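You operate a simulated robot arm through the tools that you are given. There is no shell and no other tool. Be economical: measure what you need, move in short steps, check, and stop when the job is done.

Carry out the task below with a simulated robot arm. There is one attempt and no reset: what you move stays moved.

## Task
Brush the flour dust off the small steel tray, then stand the measuring cup and the funnel on it.
Fine: use the small wooden brush and put it back.

It is judged by the outcome, as a careful person would: the job done as asked, and still so three seconds after it is handed in. It fails if anything else is knocked over, pushed out of place, dropped, spilled or broken.

## Robot
A 6-joint arm with a two-finger parallel gripper, fixed in place. Base frame: the origin is at the foot of the arm, x ahead of it, y to its left, z up. Lengths are in mm, angles in degrees, forces in N, time in s.
With the tool pointing down near the work surface it reaches from about 180 to 760 mm from the base axis. Its first joint turns from -166.0 to 166.0 degrees. Payload 3.91 kg.
The TCP is the grasp point between the finger pads, 30 mm short of the fingertips. In the tool frame z runs along the fingers and y along their closing line. The gripper opens to 110 mm. The fingers are 20 mm wide and 10 mm thick; the gripper's body (48 by 112 mm) begins 55 mm behind the TCP.
Orientation is that of the tool frame in the base frame, as [roll, pitch, yaw] about the fixed x, y, z axes, in that order (R = Rz(yaw) Ry(pitch) Rx(roll)). With the fingers straight down and closing along the base's y, the tool's x points along the base's -x, its y along +y and its z along -z.

## Interface
- The arm moves only by the tool move_arm. Its argument "series" is text: rows parted by semicolons, each of 7 numbers parted by spaces: the shift along the tool's x, y, z in units of 300 mm (1.0 is 300 mm), then the turn, a rotation vector about the tool's x, y, z in units of 120 degrees (1.0 is 120 degrees), then the opening, from 0 (shut) to 1 (fully open). In form: x y z rx ry rz grip; .... A call has 1 to 20 rows; each row is the pose to reach, as a shift and turn from the pose commanded when the call began, along the tool's axes at that moment. A call with a number of a shift or a turn outside -1 to 1 is refused whole. Rows are played at 5 a second. More than 50 mm and 8.6 degrees between two rows, or a gripper value outside its range, and nothing of the call is played. Where a pose cannot be reached the arm comes as near as it can. A force on the tool above 50 N (or 10 N above the force at the start of the call, whichever is more), or a blocked arm, ends the call early, and 0.2 s more pass. The fingers move at their own pace (about 45 mm/s each) and stop on an object; they squeeze with about 27 N. The grip force told is the motor's: it shows also when the fingers shut on nothing. Time passes only in rows, and 0.2 s behind the last, so rows that repeat a pose let the fingers close. The reply holds the time, the measured pose of the TCP, the force on the tool along the base axes, the opening and the grip force, in the units named above and with some noise, and new pictures: "show" is both (left out), scene, wrist or none.
- Cameras (640 x 400 px; columns grow to the right, rows downward): "scene" is fixed at [51.5, 650, 1416.4]; the picture's right is [-0.60, -0.80, 0.00], its down [-0.63, 0.47, -0.61] and it looks along [0.49, -0.37, -0.79] (base axes); focal length 244 px, centre (320, 200). "wrist" rides on the gripper at [71, 22, -107] in the tool frame; the picture's right is [-0.29, 0.96, 0.00], its down [-0.76, -0.23, -0.61] and it looks along [-0.58, -0.18, 0.79] (tool axes); focal length 243 px, centre (320, 200). There is no depth. A picture from a camera that has moved, and an enlarged one, comes with that camera's place and axes in the base frame and with its lens.
- move_column(by): slides the trunk up (or, below 0, down) by that many mm; the arm rides with it, the base frame stays. It gives what a move gives, with no picture.
- zoom(camera, box): a new picture of the part [left, top, right, bottom] of that camera's present view, enlarged. It takes no simulated time.
- job_done(): hands the job in; it is judged then, once.

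Work in short steps. Places have to be worked out from the pictures, the camera data and where the tool is seen: move nearer, look again, correct. Check each grasp and each placing, and mend what went wrong. You have 120 turns and 200 pictures in all, those below and enlarged ones among them. Open the gripper and draw the arm clear of the work before you hand the job in, unless the task says otherwise; then end with one line.

The tools are called after ">>>" as name(argument=value, ...) on one line, values as JSON. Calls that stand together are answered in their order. move_arm: Moves the arm, as the interface text tells. Its arguments: {"type":"object","properties":{"series":{"type":"string"},"show":{"type":"string","enum":["both","scene","wrist","none"]}},"required":["series"]} The other tools are called the same way: move_column (by) slides the trunk up or down; zoom (camera, box) takes an enlarged picture of a part of a camera's view; job_done () hands the job in.

At the start:

```text
t: 0.0
tcp_pos: [384.1, 271.8, 1107.9]
tool_rot: [180.0, 0.0, -180.0]
force: [0.2, -0.3, -0.1]
finger_gap: 110.1
finger_force: 0.1
trunk travel left (down, up): [-525.0, 65.0]
```

scene: 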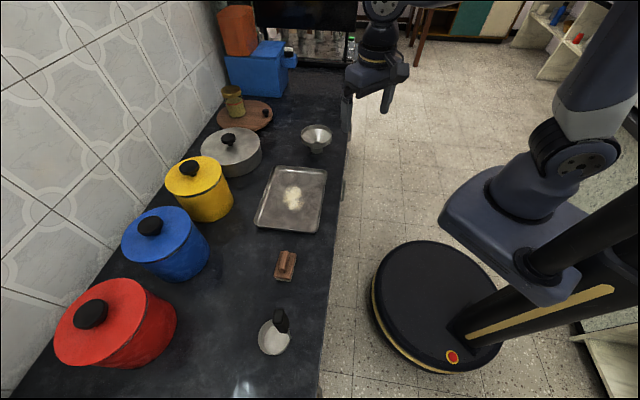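
wrist: 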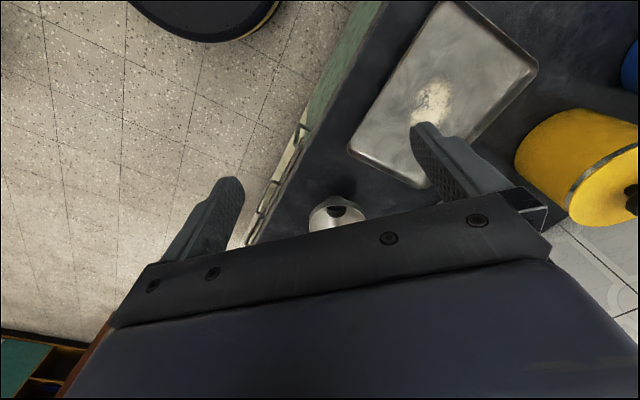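

I'll zoom in on the brush, cup, funnel and tray to make out their shapes.

>>> zoom(camera="scene", box=[240, 230, 340, 292])

>>> zoom(camera="scene", box=[220, 290, 350, 372])

>>> zoom(camera="scene", box=[230, 110, 360, 240])

```text
6.40 times, centred on (290, 261) of scene
camera zoom: at [51.5, 650.0, 1416.4], right [-0.6, -0.8, 0.0], down [-0.63, 0.47, -0.61], along [0.49, -0.37, -0.79], focal length 1560 px, centre (512, -190)
```

zoom: 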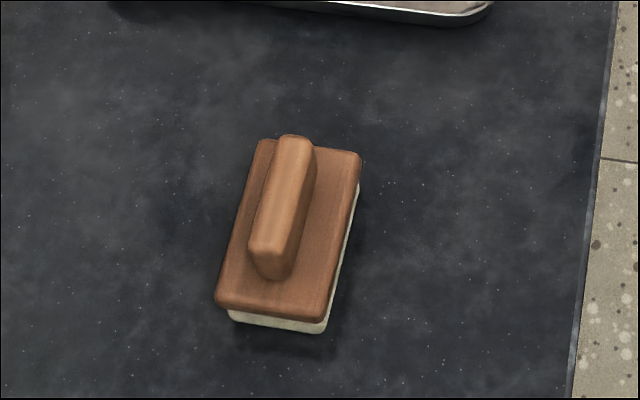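

```text
4.88 times, centred on (285, 331) of scene
camera zoom: at [51.5, 650.0, 1416.4], right [-0.6, -0.8, 0.0], down [-0.63, 0.47, -0.61], along [0.49, -0.37, -0.79], focal length 1189 px, centre (491, -439)
```

zoom: 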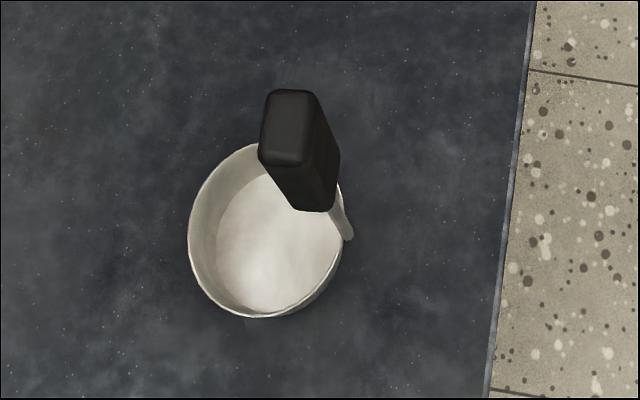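

```text
3.08 times, centred on (295, 175) of scene
camera zoom: at [51.5, 650.0, 1416.4], right [-0.6, -0.8, 0.0], down [-0.63, 0.47, -0.61], along [0.49, -0.37, -0.79], focal length 750 px, centre (397, 277)
```

zoom: 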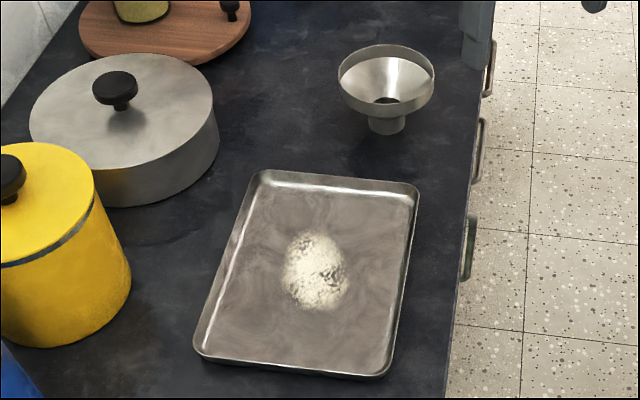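

The brush lies at about (304, 568) with its handle along the counter (about -45°). I'll move above it at z≈1000 and turn 45° so that the fingers close across the handle.

>>> move_arm(series="0.033 0.123 0.045 0 0 0.047 1; 0.067 0.247 0.09 0 0 0.094 1; 0.1 0.37 0.135 0 0 0.141 1; 0.133 0.493 0.18 0 0 0.188 1; 0.167 0.617 0.225 0 0 0.234 1; 0.2 0.74 0.27 0 0 0.281 1; 0.233 0.863 0.315 0 0 0.328 1; 0.267 0.987 0.36 0 0 0.375 1; 0.267 0.987 0.36 0 0 0.375 1")

```text
t: 2.0
tcp_pos: [304.1, 566.8, 998.3]
tool_rot: [-180.0, 0.0, 135.0]
force: [-1.0, -0.2, -0.7]
finger_gap: 110.1
finger_force: 0.0
trunk travel left (down, up): [-525.0, 65.0]
camera wrist: at [268.6, 633.7, 1106.6], right [0.88, 0.47, 0.0], down [0.37, -0.7, 0.61], along [0.29, -0.54, -0.79], focal length 243 px, centre (320, 200)
```

scene: 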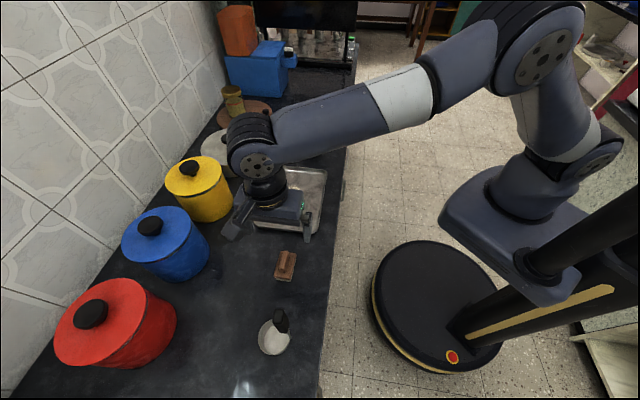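
wrist: 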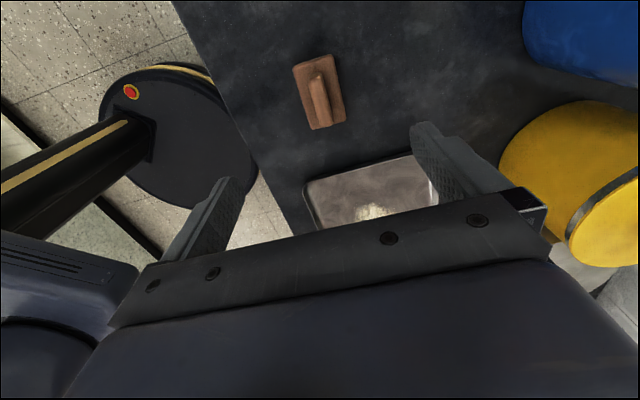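

The brush is below. I'll enlarge it to fix its position and heights.

>>> zoom(camera="wrist", box=[270, 40, 370, 140])

```text
4.00 times, centred on (320, 90) of wrist
camera zoom: at [268.6, 633.7, 1106.6], right [0.88, 0.47, 0.0], down [0.37, -0.7, 0.61], along [0.29, -0.54, -0.79], focal length 970 px, centre (320, 640)
```

zoom: 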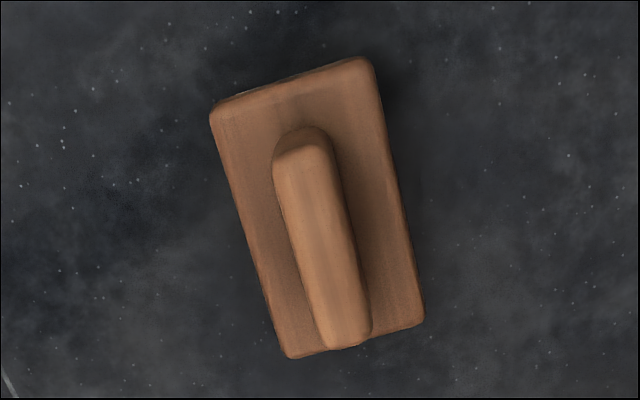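

The handle top is at about z=860, with its centre near (303.5, 571) and about 14 mm thick. The board top is at about z=822. I'll go down to z=885 and check the alignment.

>>> move_arm(series="0.01 0.008 0.13 0 0 0 0.7; 0.01 0.008 0.26 0 0 0 0.7; 0.01 0.008 0.377 0 0 0 0.7; 0.01 0.008 0.377 0 0 0 0.7")

```text
t: 3.0
tcp_pos: [301.8, 572.1, 886.5]
tool_rot: [-179.9, 0.0, 135.0]
force: [0.0, 0.1, 0.4]
finger_gap: 77.1
finger_force: 0.1
trunk travel left (down, up): [-525.0, 65.0]
camera wrist: at [267.1, 637.4, 994.1], right [0.88, 0.47, 0.0], down [0.37, -0.7, 0.61], along [0.29, -0.54, -0.79], focal length 243 px, centre (320, 200)
```

scene: 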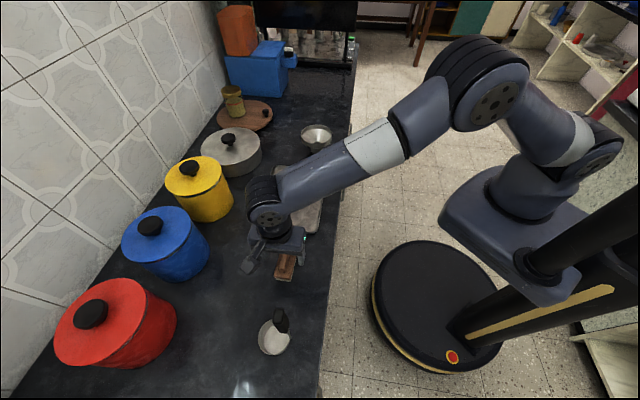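
wrist: 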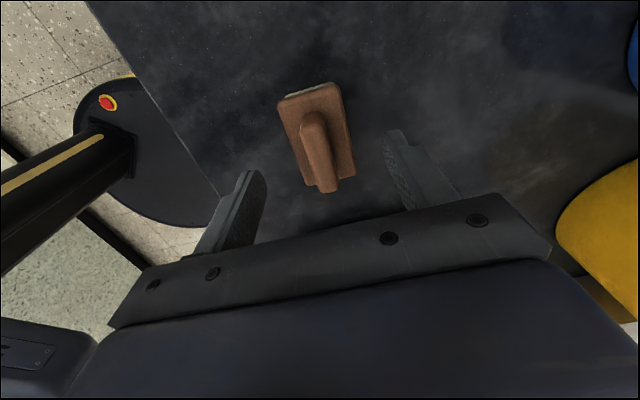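

The alignment is good, so I'll go down 30 mm and close on the handle.

>>> move_arm(series="0.008 0 0.05 0 0 0 0.7; 0.008 0 0.1 0 0 0 0.7; 0.008 0 0.1 0 0 0 0; 0.008 0 0.1 0 0 0 0; 0.008 0 0.1 0 0 0 0; 0.008 0 0.1 0 0 0 0; 0.008 0 0.1 0 0 0 0")

```text
t: 4.6
tcp_pos: [301.0, 573.6, 857.4]
tool_rot: [-180.0, 0.0, 135.0]
force: [-0.2, 0.0, -0.1]
finger_gap: 43.0
finger_force: 26.6
trunk travel left (down, up): [-525.0, 65.0]
camera wrist: at [266.3, 639.4, 964.0], right [0.88, 0.47, 0.0], down [0.37, -0.7, 0.61], along [0.29, -0.54, -0.79], focal length 243 px, centre (320, 200)
```

scene: 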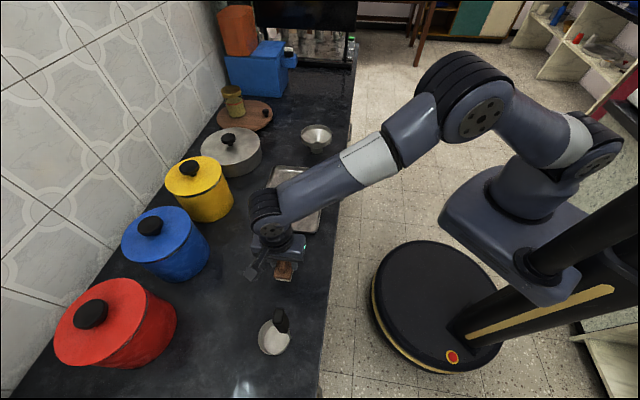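
wrist: 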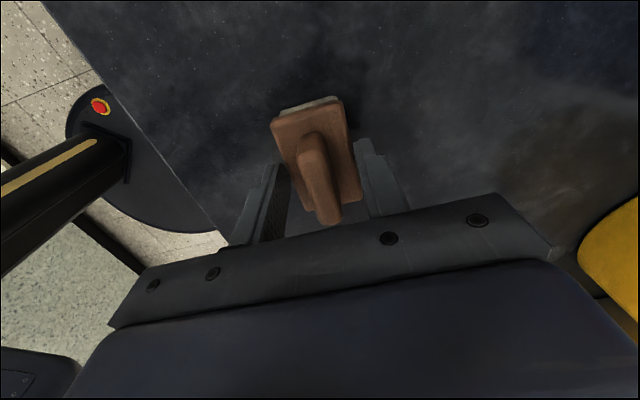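

The fingers stopped at 43 mm, which is the board's width, so the board sits higher than I judged. I'll open and rise 14 mm, then close on the handle alone.

>>> move_arm(series="0 0 0 0 0 0 0.6; 0 0 0 0 0 0 0.6; 0 0 -0.047 0 0 0 0.6; 0 0 -0.047 0 0 0 0.6", show="wrist")

>>> zoom(camera="wrist", box=[220, 70, 420, 230])

>>> zoom(camera="scene", box=[240, 210, 340, 292])

```text
t: 5.6
tcp_pos: [302.4, 573.7, 871.4]
tool_rot: [180.0, -0.1, 135.1]
force: [-0.6, 0.5, -0.1]
finger_gap: 66.1
finger_force: 0.1
trunk travel left (down, up): [-525.0, 65.0]
camera wrist: at [267.3, 639.1, 978.3], right [0.88, 0.47, 0.0], down [0.37, -0.7, 0.61], along [0.29, -0.54, -0.79], focal length 243 px, centre (320, 200)
```

wrist: 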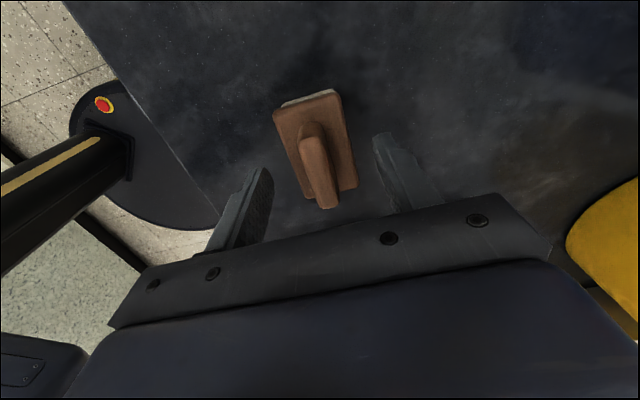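

```text
2.50 times, centred on (320, 150) of wrist
camera zoom: at [267.3, 639.1, 978.3], right [0.88, 0.47, 0.0], down [0.37, -0.7, 0.61], along [0.29, -0.54, -0.79], focal length 606 px, centre (320, 325)
```

zoom: 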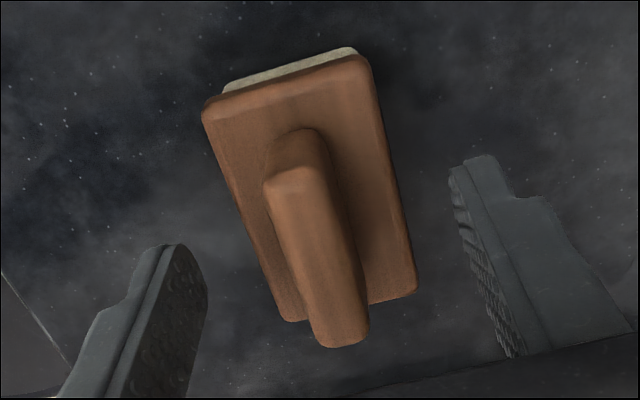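

```text
4.88 times, centred on (290, 251) of scene
camera zoom: at [51.5, 650.0, 1416.4], right [-0.6, -0.8, 0.0], down [-0.63, 0.47, -0.61], along [0.49, -0.37, -0.79], focal length 1189 px, centre (466, -49)
```

zoom: 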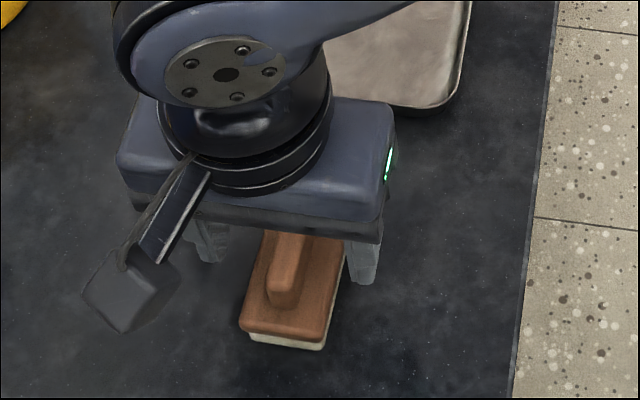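

The brush is undisturbed, so I'll close on the handle from here.

>>> move_arm(series="0 0 0 0 0 0 0; 0 0 0 0 0 0 0; 0 0 0 0 0 0 0; 0 0 0 0 0 0 0; 0 0 0 0 0 0 0", show="wrist")

```text
t: 6.8
tcp_pos: [302.8, 573.6, 870.7]
tool_rot: [180.0, 0.0, 135.0]
force: [-0.6, -0.3, -0.1]
finger_gap: 14.1
finger_force: 26.9
trunk travel left (down, up): [-525.0, 65.0]
camera wrist: at [267.2, 639.2, 978.0], right [0.88, 0.47, 0.0], down [0.37, -0.7, 0.61], along [0.29, -0.54, -0.79], focal length 243 px, centre (320, 200)
```

wrist: 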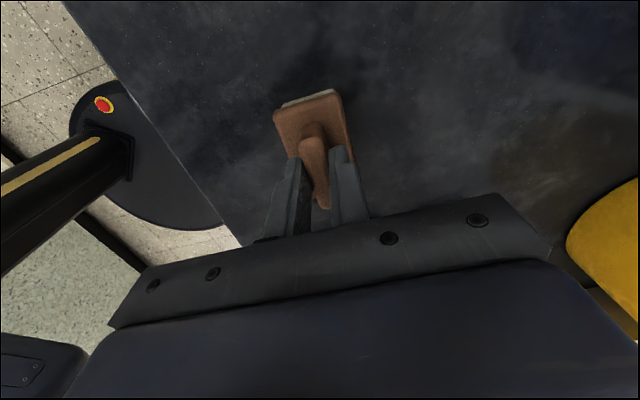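

The fingers hold the handle but sit about 8 mm off its middle. I'll regrip, centred and a little lower.

>>> move_arm(series="0 0 0 0 0 0 0.4; 0 0 0 0 0 0 0.4; 0.027 0 0.02 0 0 0 0.4; 0.027 0 0.02 0 0 0 0; 0.027 0 0.02 0 0 0 0; 0.027 0 0.02 0 0 0 0; 0.027 0 0.02 0 0 0 0", show="wrist")

```text
t: 8.4
tcp_pos: [295.9, 579.6, 864.5]
tool_rot: [180.0, 0.0, 135.0]
force: [0.3, -0.1, -0.4]
finger_gap: 14.3
finger_force: 26.6
trunk travel left (down, up): [-525.0, 65.0]
camera wrist: at [261.4, 644.6, 972.0], right [0.88, 0.47, 0.0], down [0.37, -0.7, 0.61], along [0.29, -0.54, -0.79], focal length 243 px, centre (320, 200)
```

wrist: 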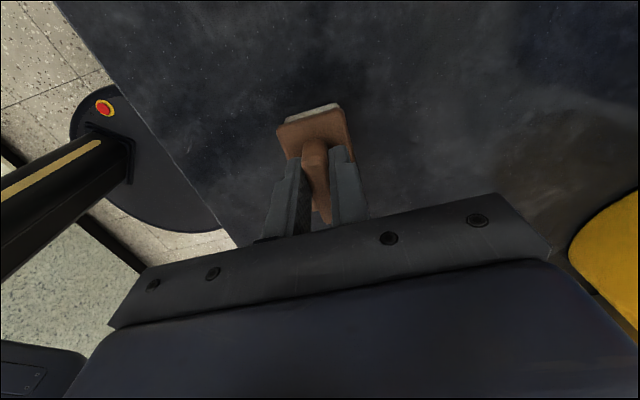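

The brush is held centrally, and its resting place is TCP (296, 579.6, 864.5). I'll lift it and carry it above the tray's flour.

>>> move_arm(series="0 0 -0.13 0 0 0 0; 0 0 -0.26 0 0 0 0; -0.137 0.018 -0.26 0 0 0 0; -0.274 0.036 -0.26 0 0 0 0; -0.411 0.054 -0.26 0 0 0 0; -0.548 0.072 -0.26 0 0 0 0; -0.548 0.072 -0.26 0 0 0 0")

```text
t: 10.0
tcp_pos: [428.2, 475.2, 941.6]
tool_rot: [-179.9, 0.1, 135.0]
force: [0.6, -0.3, -0.4]
finger_gap: 14.1
finger_force: 27.1
trunk travel left (down, up): [-525.0, 65.0]
camera wrist: at [393.3, 541.1, 1050.2], right [0.88, 0.47, 0.0], down [0.37, -0.7, 0.61], along [0.29, -0.54, -0.79], focal length 243 px, centre (320, 200)
```

scene: 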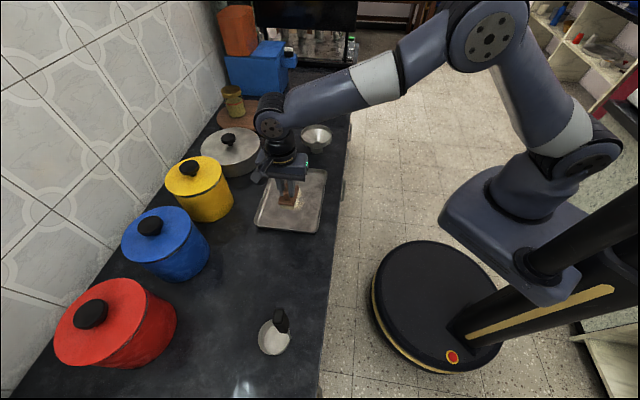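
wrist: 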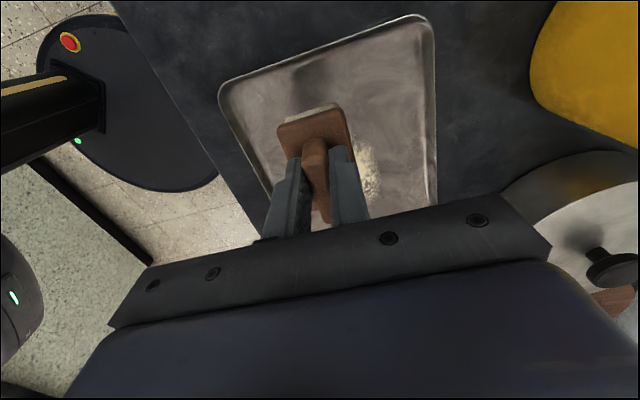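

The tray's near corners are at about (340, 446) and (470, 578), so its centre is near (495, 421). The flour centre is near (490, 426). I'll move to the wall side of the flour, inside the tray, and lower towards contact.

>>> move_arm(series="-0.131 0.107 0 0 0 0 0; -0.262 0.214 0 0 0 0 0; -0.262 0.214 0.07 0 0 0 0; -0.262 0.214 0.139 0 0 0 0; -0.262 0.214 0.2 0 0 0 0; -0.262 0.214 0.2 0 0 0 0")

```text
refused: row 1 steps farther than a row can; nothing moved
```

That step was slightly too long, so I'll split it.

>>> move_arm(series="-0.087 0.071 0 0 0 0 0; -0.174 0.142 0 0 0 0 0; -0.262 0.214 0 0 0 0 0; -0.262 0.214 0.07 0 0 0 0; -0.262 0.214 0.139 0 0 0 0; -0.262 0.214 0.2 0 0 0 0; -0.262 0.214 0.2 0 0 0 0")

```text
t: 11.6
tcp_pos: [529.0, 468.2, 883.7]
tool_rot: [180.0, 0.0, 135.0]
force: [0.0, -0.4, -0.5]
finger_gap: 13.9
finger_force: 27.5
trunk travel left (down, up): [-525.0, 65.0]
camera wrist: at [493.7, 533.7, 990.6], right [0.88, 0.47, 0.0], down [0.37, -0.7, 0.61], along [0.29, -0.54, -0.79], focal length 243 px, centre (320, 200)
```

scene: 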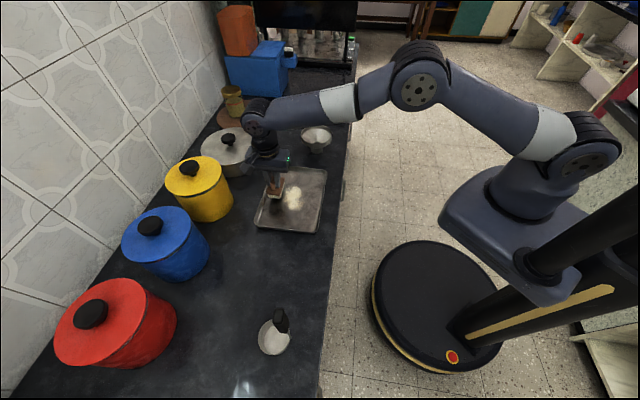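
wrist: 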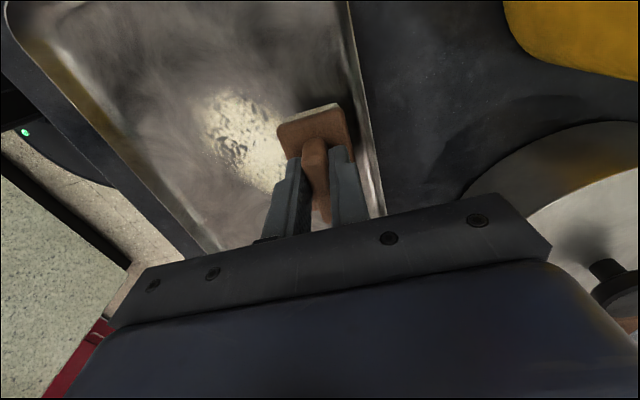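

The brush's bottom is about 15 mm above the tray floor. I'll lower it gently until I feel contact.

>>> move_arm(series="0 0 0.02 0 0 0 0; 0 0 0.033 0 0 0 0; 0 0 0.04 0 0 0 0; 0 0 0.046 0 0 0 0; 0 0 0.046 0 0 0 0", show="none")

```text
t: 12.8
tcp_pos: [529.1, 466.6, 869.0]
tool_rot: [-179.9, 0.0, 135.0]
force: [0.4, -0.4, 0.1]
finger_gap: 14.3
finger_force: 27.1
trunk travel left (down, up): [-525.0, 65.0]
```

>>> move_arm(series="0 0 0.004 0 0 0 0; 0 0 0.008 0 0 0 0; 0 0 0.008 0 0 0 0", show="none")

```text
t: 13.6
tcp_pos: [528.9, 466.8, 868.6]
tool_rot: [179.8, 0.0, 135.0]
force: [-1.5, -3.3, 13.3]
finger_gap: 13.9
finger_force: 27.1
trunk travel left (down, up): [-525.0, 65.0]
```

Contact gives about 13 N at TCP z≈868. I'll ease off slightly and stroke across the flour towards the near edge, staying inside the rims.

>>> move_arm(series="0 0 -0.003 0 0 0 0; 0 -0.05 -0.003 0 0 0 0; 0 -0.1 -0.003 0 0 0 0; 0 -0.15 -0.003 0 0 0 0; 0 -0.2 -0.003 0 0 0 0; 0 -0.25 -0.003 0 0 0 0; 0 -0.3 -0.003 0 0 0 0; 0 -0.36 -0.003 0 0 0 0")

```text
t: 15.4
tcp_pos: [451.5, 391.5, 867.5]
tool_rot: [179.6, 0.1, 135.0]
force: [7.4, 6.1, 30.1]
finger_gap: 14.3
finger_force: 27.4
trunk travel left (down, up): [-525.0, 65.0]
camera wrist: at [416.6, 457.3, 975.8], right [0.88, 0.47, 0.01], down [0.37, -0.7, 0.61], along [0.29, -0.53, -0.8], focal length 243 px, centre (320, 200)
```

scene: 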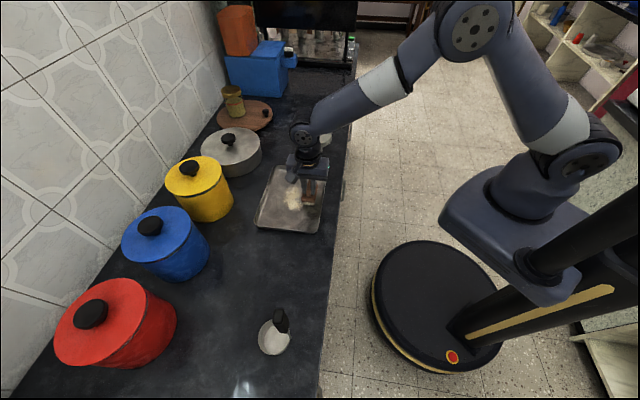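
wrist: 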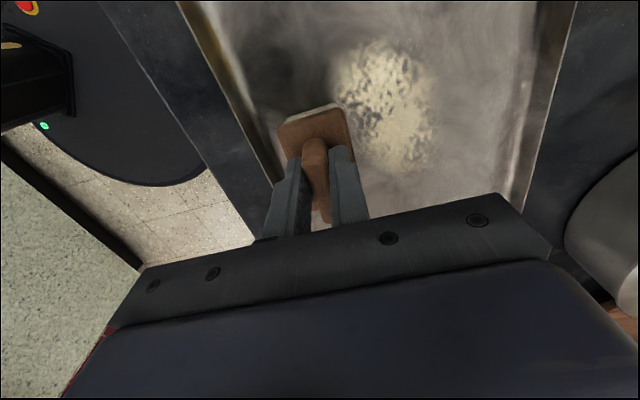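

The patch looks thinner, so brushing works. I'll zoom in to compare, while easing the pressure by 1 mm.

>>> zoom(camera="wrist", box=[240, 10, 480, 190])

>>> move_arm(series="0 0 -0.004 0 0 0 0; 0 0 -0.004 0 0 0 0", show="none")

```text
2.22 times, centred on (360, 100) of wrist
camera zoom: at [416.6, 457.3, 975.8], right [0.88, 0.47, 0.01], down [0.37, -0.7, 0.61], along [0.29, -0.53, -0.8], focal length 539 px, centre (231, 422)
```

zoom: 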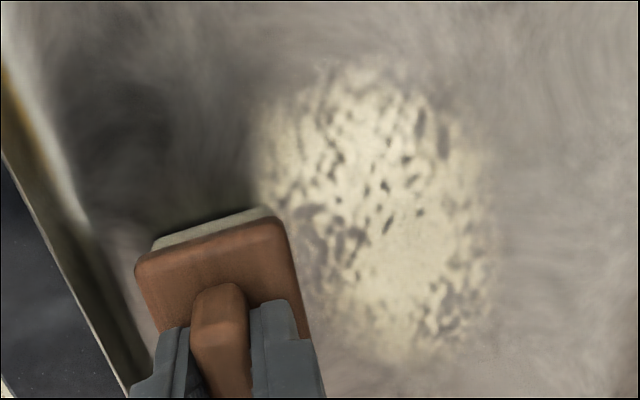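

```text
t: 16.0
tcp_pos: [452.5, 390.7, 869.0]
tool_rot: [179.9, 0.0, 135.0]
force: [7.5, 7.2, 22.3]
finger_gap: 14.0
finger_force: 27.0
trunk travel left (down, up): [-525.0, 65.0]
```

The patch is centred near (484, 434), about 96 mm along and 68 mm across. The end force suggests I touched the rim's fillet, so I'll brush back and forth over a slightly shorter range.

>>> move_arm(series="0.02 0.03 0 0 0 0 0; 0.04 0.08 0.002 0 0 0 0; 0.04 0.13 0.002 0 0 0 0; 0.04 0.18 0.002 0 0 0 0; 0.04 0.23 0.002 0 0 0 0; 0.04 0.28 0.002 0 0 0 0; 0.04 0.33 0.002 0 0 0 0")

```text
t: 17.6
tcp_pos: [514.3, 469.0, 868.5]
tool_rot: [179.9, -0.1, 135.0]
force: [-4.1, -4.2, 16.4]
finger_gap: 14.2
finger_force: 27.3
trunk travel left (down, up): [-525.0, 65.0]
camera wrist: at [478.1, 534.4, 975.7], right [0.88, 0.47, 0.0], down [0.37, -0.7, 0.61], along [0.29, -0.54, -0.79], focal length 243 px, centre (320, 200)
```

scene: 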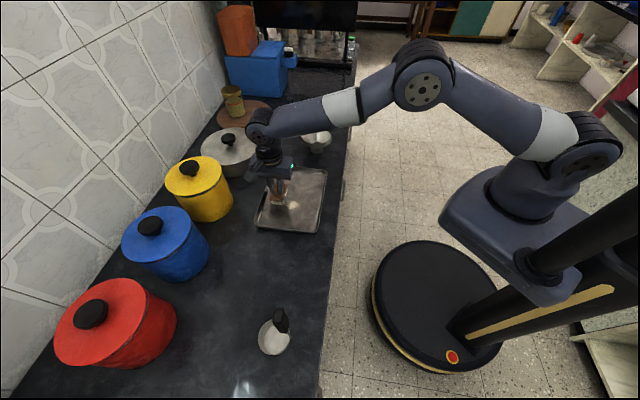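
wrist: 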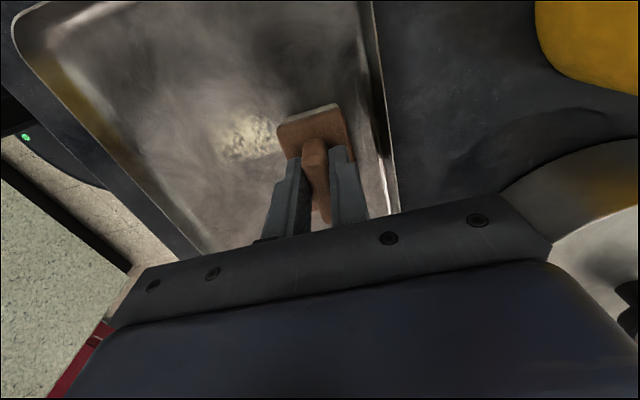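

The patch has shrunk clearly and the tray hasn't moved. I'll continue with several strokes, shifting along the tray.

>>> move_arm(series="0 -0.06 0 0 0 0 0; 0 -0.12 0 0 0 0 0; 0 -0.18 0 0 0 0 0; 0 -0.24 0 0 0 0 0; 0 -0.29 0 0 0 0 0; -0.05 -0.29 0 0 0 0 0; -0.05 -0.23 0 0 0 0 0; -0.05 -0.17 0 0 0 0 0; -0.05 -0.11 0 0 0 0 0; -0.05 -0.05 0 0 0 0 0; -0.05 0 0 0 0 0 0; -0.08 -0.06 0 0 0 0 0; -0.08 -0.12 0 0 0 0 0; -0.08 -0.18 0 0 0 0 0; -0.08 -0.24 0 0 0 0 0; -0.08 -0.29 0 0 0 0 0")

```text
t: 21.0
tcp_pos: [467.5, 391.0, 868.1]
tool_rot: [-180.0, -0.1, 135.0]
force: [0.8, 1.6, 10.9]
finger_gap: 13.9
finger_force: 26.9
trunk travel left (down, up): [-525.0, 65.0]
camera wrist: at [433.4, 456.0, 975.8], right [0.88, 0.47, 0.0], down [0.37, -0.7, 0.61], along [0.29, -0.54, -0.79], focal length 243 px, centre (320, 200)
```

scene: 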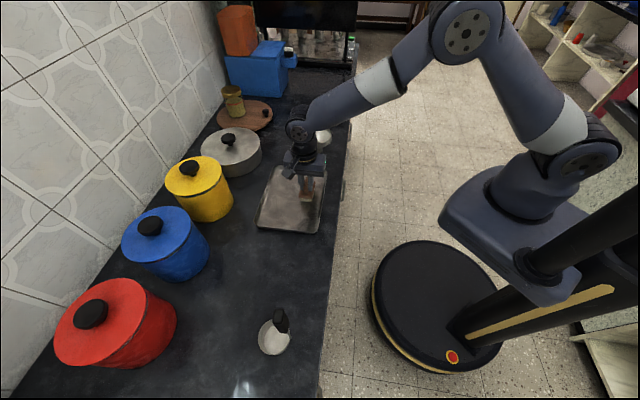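
wrist: 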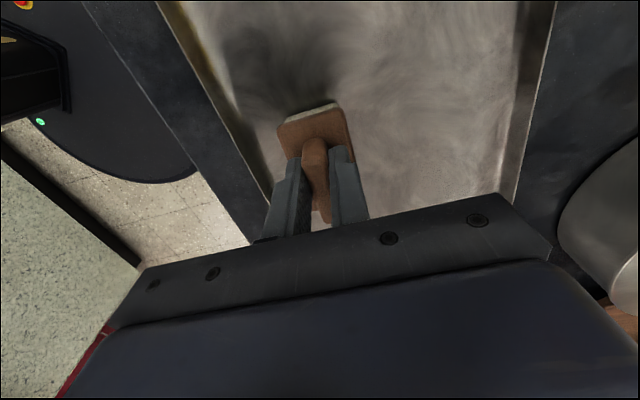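

The flour is gone. I'll lift straight up and carry the brush back over its original place.

>>> move_arm(series="0 0.01 -0.12 0 0 0 0; 0 0.01 -0.25 0 0 0 0; 0.14 0.015 -0.25 0 0 0 0; 0.28 0.02 -0.25 0 0 0 0; 0.42 0.025 -0.25 0 0 0 0; 0.56 0.03 -0.25 0 0 0 0; 0.7 0.035 -0.25 0 0 0 0; 0.849 0.04 -0.25 0 0 0 0; 0.849 0.04 -0.25 0 0 0 0")

>>> zoom(camera="scene", box=[230, 110, 360, 240])

```text
t: 23.0
tcp_pos: [297.1, 579.3, 943.0]
tool_rot: [-180.0, 0.0, 135.0]
force: [0.1, 0.3, 0.4]
finger_gap: 14.1
finger_force: 27.6
trunk travel left (down, up): [-525.0, 65.0]
camera wrist: at [262.0, 644.3, 1049.9], right [0.88, 0.47, 0.0], down [0.37, -0.7, 0.61], along [0.29, -0.54, -0.79], focal length 243 px, centre (320, 200)
```

scene: 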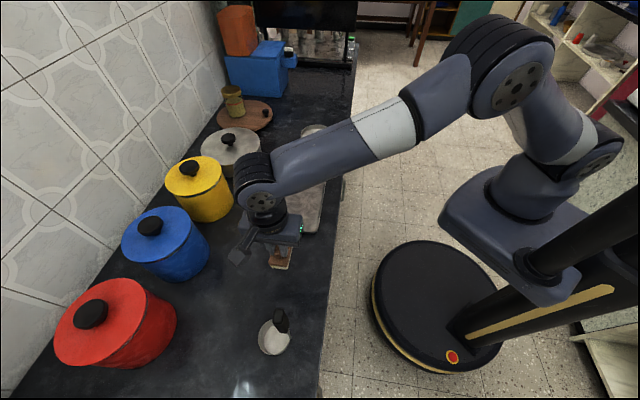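
wrist: 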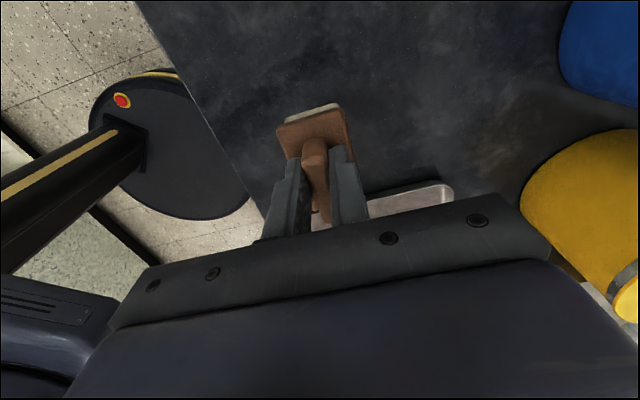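

```text
3.08 times, centred on (295, 175) of scene
camera zoom: at [51.5, 650.0, 1416.4], right [-0.6, -0.8, 0.0], down [-0.63, 0.47, -0.61], along [0.49, -0.37, -0.79], focal length 750 px, centre (397, 277)
```

zoom: 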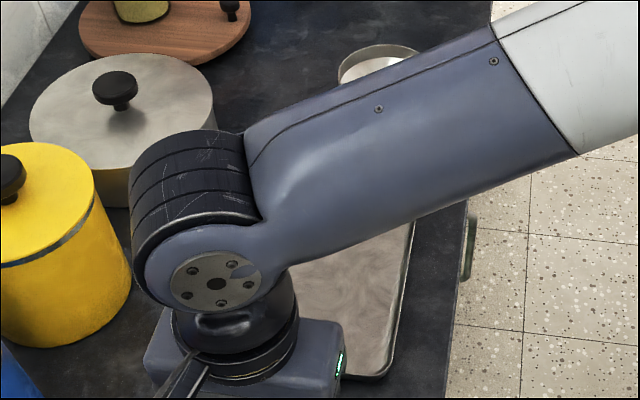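

I'm above the brush's original place, so I'll lower it gently.

>>> move_arm(series="0.003 0 0.11 0 0 0 0; 0.004 0 0.2 0 0 0 0; 0.004 0 0.24 0 0 0 0; 0.004 0 0.253 0 0 0 0; 0.004 0 0.258 0 0 0 0; 0.004 0 0.258 0 0 0 0", show="none")

```text
t: 24.4
tcp_pos: [296.9, 581.4, 865.3]
tool_rot: [180.0, -0.1, 135.0]
force: [0.2, 0.3, 0.1]
finger_gap: 14.0
finger_force: 26.9
trunk travel left (down, up): [-525.0, 65.0]
```

>>> move_arm(series="0 0 0.003 0 0 0 0; 0 0 0.006 0 0 0 0; 0 0 0.006 0 0 0 0", show="none")

```text
t: 25.2
tcp_pos: [297.2, 579.1, 865.4]
tool_rot: [179.9, 0.0, 135.0]
force: [-1.4, -0.9, 5.3]
finger_gap: 14.4
finger_force: 26.8
trunk travel left (down, up): [-525.0, 65.0]
```

The brush touches the counter with about 5 N, so I'll open slowly and rise straight up.

>>> move_arm(series="0 0 0 0 0 0 0.35; 0 0 0 0 0 0 0.35; 0 0 0 0 0 0 0.35; 0 0 -0.1 0 0 0 0.35; 0 0 -0.25 0 0 0 0.35; 0 0 -0.4 0 0 0 0.35; 0 0 -0.4 0 0 0 0.35")

```text
t: 26.8
tcp_pos: [295.0, 577.5, 983.7]
tool_rot: [-180.0, 0.1, 135.0]
force: [-0.3, -0.2, -1.1]
finger_gap: 38.4
finger_force: 0.1
trunk travel left (down, up): [-525.0, 65.0]
camera wrist: at [259.8, 644.1, 1091.1], right [0.88, 0.47, 0.0], down [0.37, -0.7, 0.61], along [0.29, -0.54, -0.79], focal length 243 px, centre (320, 200)
```

scene: 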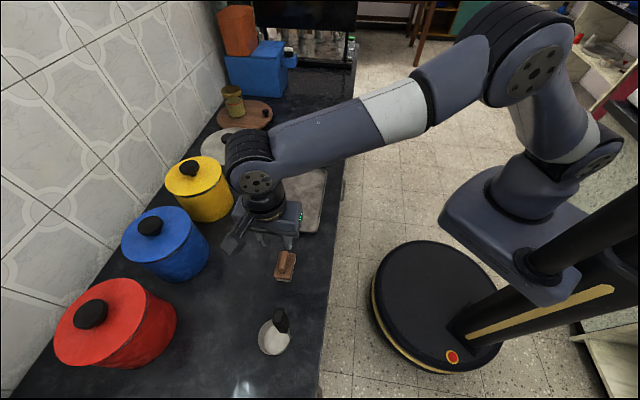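
wrist: 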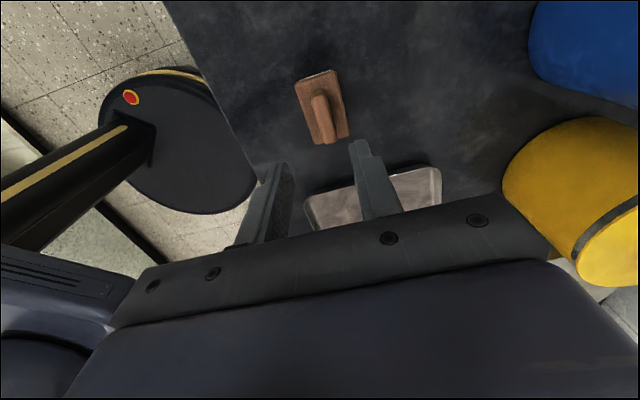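

The brush is back in its place. Next I'll look at the cup from closer up.

>>> move_arm(series="0.152 -0.013 -0.02 0 0 0 0.8; 0.303 -0.027 -0.04 0 0 0 0.8; 0.455 -0.04 -0.06 0 0 0 0.8; 0.455 -0.04 -0.06 0 0 0 0.8")

```text
t: 27.8
tcp_pos: [190.8, 667.4, 1003.0]
tool_rot: [180.0, 0.0, 135.0]
force: [0.1, 0.0, 1.1]
finger_gap: 87.7
finger_force: 0.1
trunk travel left (down, up): [-525.0, 65.0]
camera wrist: at [155.6, 733.5, 1109.7], right [0.88, 0.47, 0.0], down [0.37, -0.7, 0.61], along [0.29, -0.54, -0.79], focal length 243 px, centre (320, 200)
```

scene: 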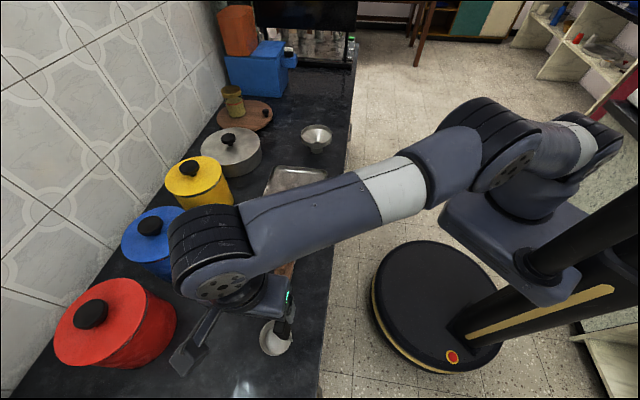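
wrist: 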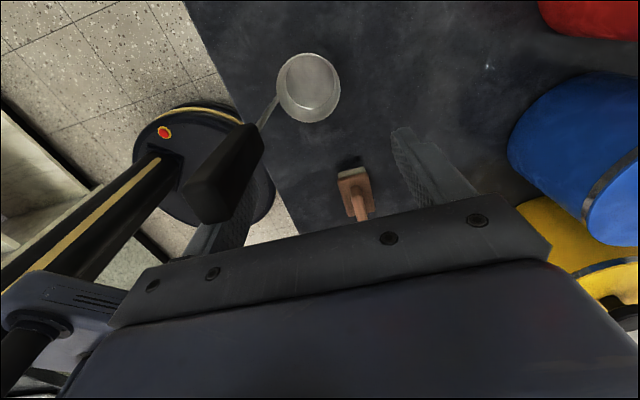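

The cup's handle stands tall, up to about z≈1010 near (150, 650), close to the left finger. I'll rise straight up before anything else and look again.

>>> move_arm(series="0 0 -0.12 0 0 0 0.8; 0 0 -0.25 0 0 0 0.8; 0.0 0 -0.38 0 0 0 0.8; 0 0 -0.38 0 0 0 0.8")

>>> zoom(camera="wrist", box=[190, 40, 390, 165])

>>> zoom(camera="scene", box=[220, 290, 350, 372])

```text
t: 28.8
tcp_pos: [187.6, 652.3, 1098.1]
tool_rot: [180.0, 0.1, 135.0]
force: [-0.9, -0.1, -0.7]
finger_gap: 88.0
finger_force: 0.0
out of reach, approached as far as the arm can: row 2, 3, 4
trunk travel left (down, up): [-525.0, 65.0]
camera wrist: at [152.2, 717.5, 1204.5], right [0.88, 0.47, 0.0], down [0.37, -0.7, 0.61], along [0.29, -0.54, -0.79], focal length 243 px, centre (320, 200)
```

scene: 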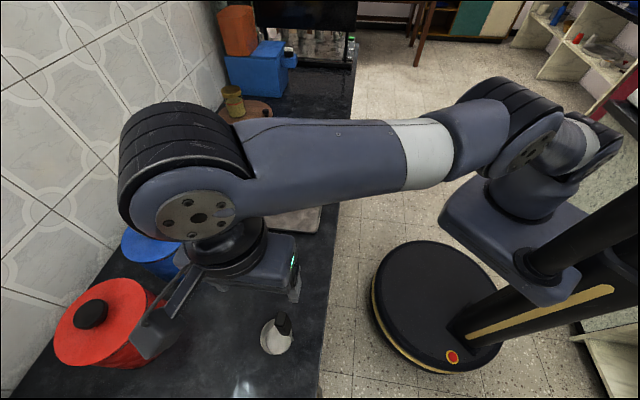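
wrist: 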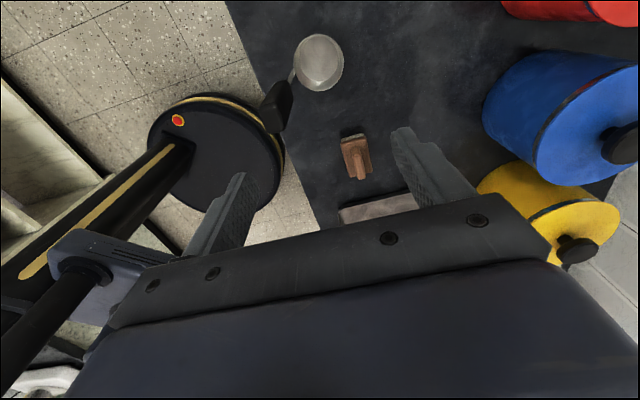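

```text
3.20 times, centred on (290, 102) of wrist
camera zoom: at [152.2, 717.5, 1204.5], right [0.88, 0.47, 0.0], down [0.37, -0.7, 0.61], along [0.29, -0.54, -0.79], focal length 776 px, centre (416, 512)
```

zoom: 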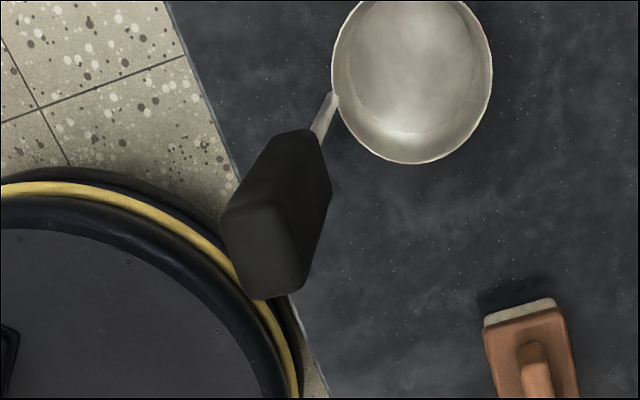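

```text
4.88 times, centred on (285, 331) of scene
camera zoom: at [51.5, 650.0, 1416.4], right [-0.6, -0.8, 0.0], down [-0.63, 0.47, -0.61], along [0.49, -0.37, -0.79], focal length 1189 px, centre (491, -439)
```

zoom: 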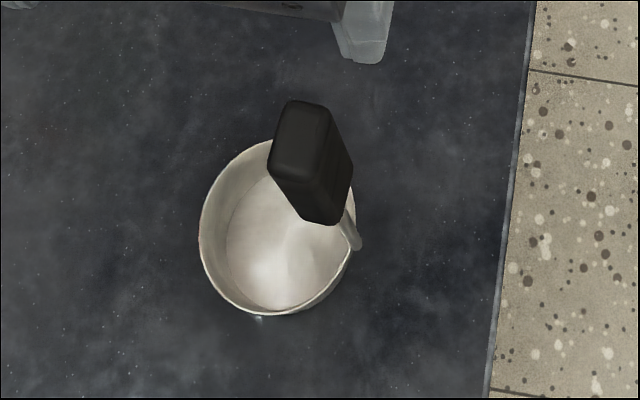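

The handle is upright at about (150.5, 648), black from z≈930 to z≈1026, with its thin side along my closing line. The finger nudged the cup about 5 mm, but it still stands. I'll line up above the handle.

>>> move_arm(series="0.031 -0.06 0.03 0 0 0 0.7; 0.062 -0.119 0.05 0 0 0 0.7; 0.062 -0.119 0.05 0 0 0 0.7")

```text
t: 29.6
tcp_pos: [148.0, 639.3, 1081.7]
tool_rot: [179.9, 0.0, 135.0]
force: [-0.1, 0.1, -0.7]
finger_gap: 77.0
finger_force: 0.0
trunk travel left (down, up): [-525.0, 65.0]
camera wrist: at [112.8, 705.8, 1189.5], right [0.88, 0.47, 0.0], down [0.37, -0.7, 0.61], along [0.29, -0.54, -0.79], focal length 243 px, centre (320, 200)
```

scene: 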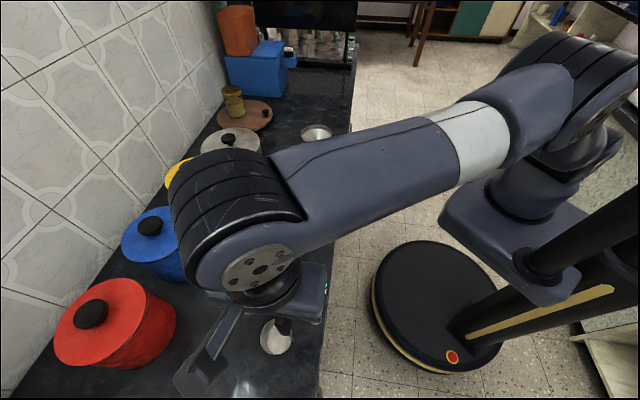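
wrist: 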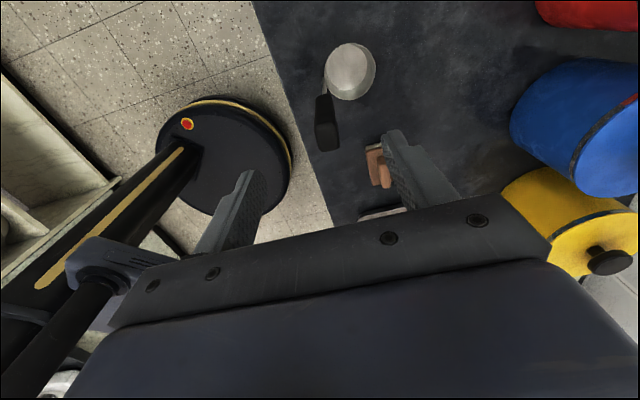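

The handle tip is confirmed near (151.6, 645.5). I'll shift slightly and go down halfway to check.

>>> move_arm(series="0.007 0.024 0.03 0 0 0 0.7; 0.007 0.024 0.1 0 0 0 0.7; 0.007 0.024 0.17 0 0 0 0.7; 0.007 0.024 0.17 0 0 0 0.7", show="wrist")

```text
t: 30.6
tcp_pos: [154.2, 644.6, 1032.0]
tool_rot: [-180.0, 0.0, 135.0]
force: [-0.2, -0.6, 0.4]
finger_gap: 76.7
finger_force: 0.0
trunk travel left (down, up): [-525.0, 65.0]
camera wrist: at [118.4, 710.8, 1138.5], right [0.88, 0.47, 0.0], down [0.37, -0.7, 0.61], along [0.29, -0.54, -0.79], focal length 243 px, centre (320, 200)
```

wrist: 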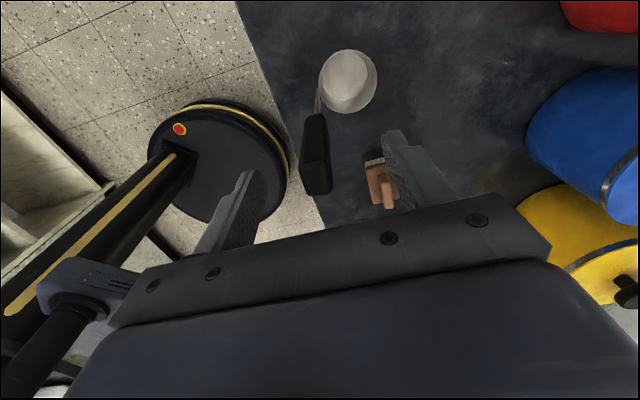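

The handle is centred between the fingers, so I'll go down to z≈988 and close.

>>> move_arm(series="0 -0.005 0.07 0 0 0 0.7; 0 -0.005 0.145 0 0 0 0.7; 0 -0.005 0.145 0 0 0 0; 0 -0.005 0.145 0 0 0 0; 0 -0.005 0.145 0 0 0 0; 0 -0.005 0.145 0 0 0 0; 0 -0.005 0.145 0 0 0 0")

```text
t: 32.2
tcp_pos: [152.2, 644.7, 987.7]
tool_rot: [179.9, 0.0, 135.0]
force: [0.6, -0.2, 1.0]
finger_gap: 15.8
finger_force: 26.9
trunk travel left (down, up): [-525.0, 65.0]
camera wrist: at [117.4, 709.8, 1094.6], right [0.88, 0.47, 0.0], down [0.37, -0.7, 0.61], along [0.29, -0.54, -0.79], focal length 243 px, centre (320, 200)
```

scene: 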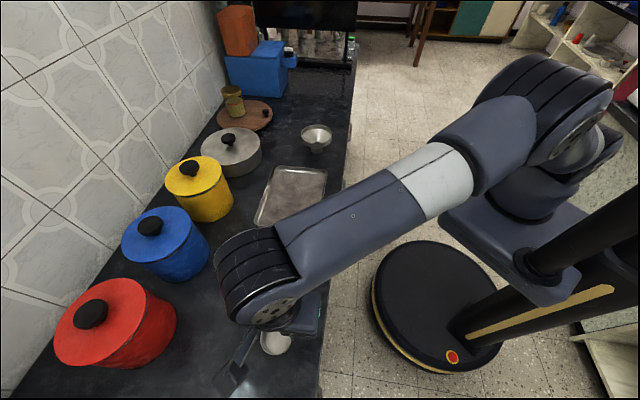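
wrist: 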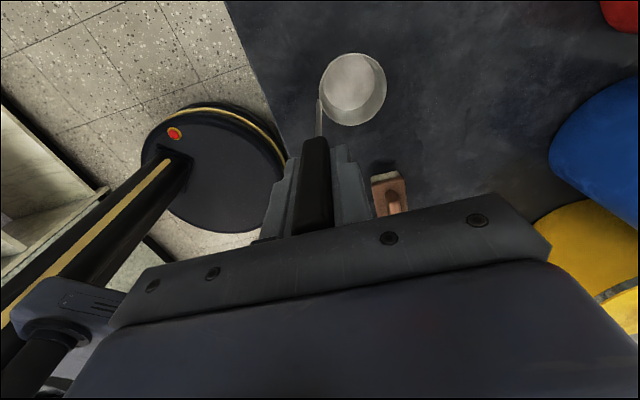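

The handle is gripped at 15.8 mm. The tray is now in plain view, so I'll check that it's clean and where it lies.

>>> zoom(camera="scene", box=[230, 110, 360, 240])

```text
3.08 times, centred on (295, 175) of scene
camera zoom: at [51.5, 650.0, 1416.4], right [-0.6, -0.8, 0.0], down [-0.63, 0.47, -0.61], along [0.49, -0.37, -0.79], focal length 750 px, centre (397, 277)
```

zoom: 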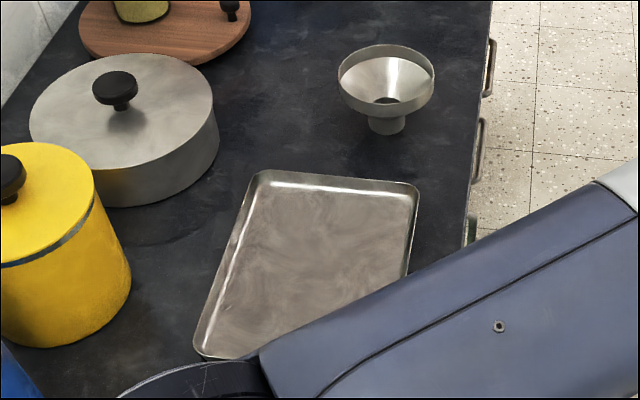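

The tray is clean and where it was, centre about (490, 426). I'll lift the cup 85 mm, high enough to clear the brush, and start carrying it to the near half of the tray.

>>> move_arm(series="0 0 -0.07 0 0 0 0; 0 0 -0.17 0 0 0 0; 0 0 -0.283 0 0 0 0; -0.13 0.02 -0.283 0 0 0 0; -0.26 0.04 -0.283 0 0 0 0; -0.4 0.06 -0.283 0 0 0 0; -0.54 0.08 -0.283 0 0 0 0; -0.54 0.08 -0.283 0 0 0 0")

```text
t: 34.0
tcp_pos: [283.8, 547.3, 1072.9]
tool_rot: [180.0, 0.0, 134.9]
force: [-0.4, -0.8, -1.0]
finger_gap: 15.9
finger_force: 27.5
trunk travel left (down, up): [-525.0, 65.0]
camera wrist: at [247.5, 612.9, 1180.6], right [0.88, 0.47, 0.0], down [0.37, -0.7, 0.61], along [0.29, -0.54, -0.79], focal length 243 px, centre (320, 200)
```

scene: 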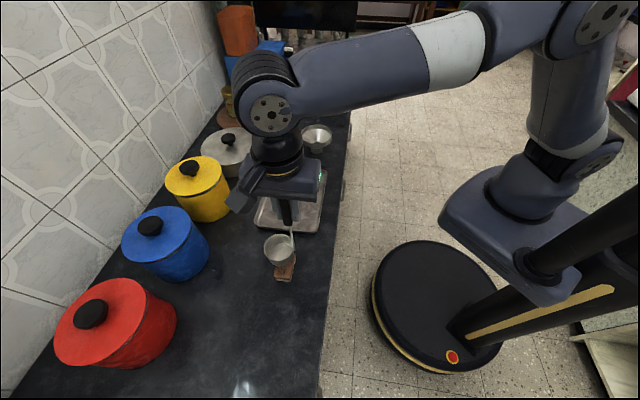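
wrist: 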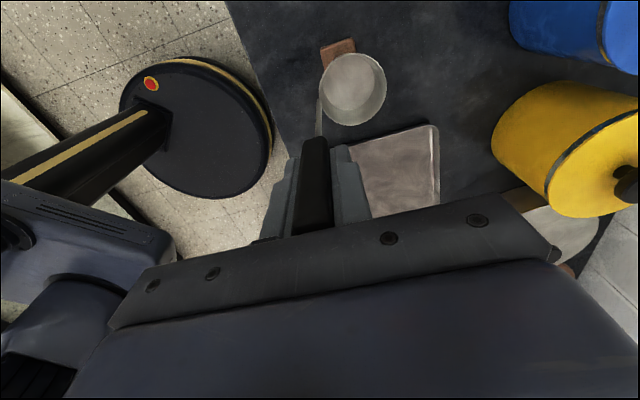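

The cup is held upright. I'll continue to over the tray and lower part of the way.

>>> move_arm(series="-0.14 0.02 0 0 0 0 0; -0.28 0.04 0 0 0 0 0; -0.42 0.06 0 0 0 0 0; -0.563 0.083 0 0 0 0 0; -0.563 0.083 0.1 0 0 0 0; -0.563 0.083 0.2 0 0 0 0; -0.563 0.083 0.2 0 0 0 0")

```text
t: 35.6
tcp_pos: [420.5, 445.3, 1013.6]
tool_rot: [180.0, 0.1, 134.9]
force: [-0.9, 0.0, -1.0]
finger_gap: 15.5
finger_force: 27.0
trunk travel left (down, up): [-525.0, 65.0]
camera wrist: at [385.6, 509.7, 1120.0], right [0.88, 0.47, 0.0], down [0.37, -0.7, 0.61], along [0.29, -0.54, -0.79], focal length 243 px, centre (320, 200)
```

scene: 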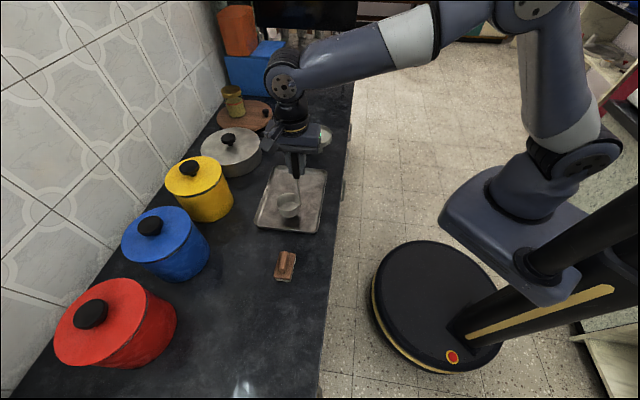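
wrist: 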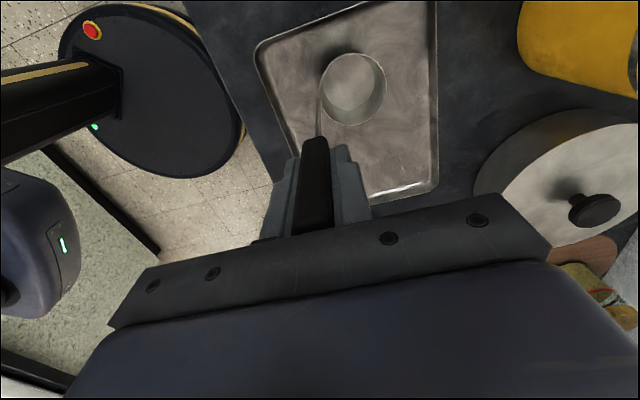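

The cup is over the near half with margin. I'll lower it gently to the tray floor.

>>> move_arm(series="0.01 0 0.03 0 0 0 0; 0.02 0 0.055 0 0 0 0; 0.02 0 0.067 0 0 0 0; 0.02 0 0.067 0 0 0 0", show="none")

>>> move_arm(series="0 0 0.004 0 0 0 0; 0 0 0.008 0 0 0 0; 0 0 0.008 0 0 0 0", show="none")

```text
t: 36.6
tcp_pos: [416.0, 448.6, 993.1]
tool_rot: [180.0, 0.0, 135.0]
force: [-0.2, 0.3, -0.8]
finger_gap: 15.6
finger_force: 26.9
trunk travel left (down, up): [-525.0, 65.0]
```

```text
t: 37.4
tcp_pos: [417.5, 449.3, 991.6]
tool_rot: [179.9, 0.0, 135.0]
force: [1.0, -2.1, 8.5]
finger_gap: 15.6
finger_force: 27.0
trunk travel left (down, up): [-525.0, 65.0]
```

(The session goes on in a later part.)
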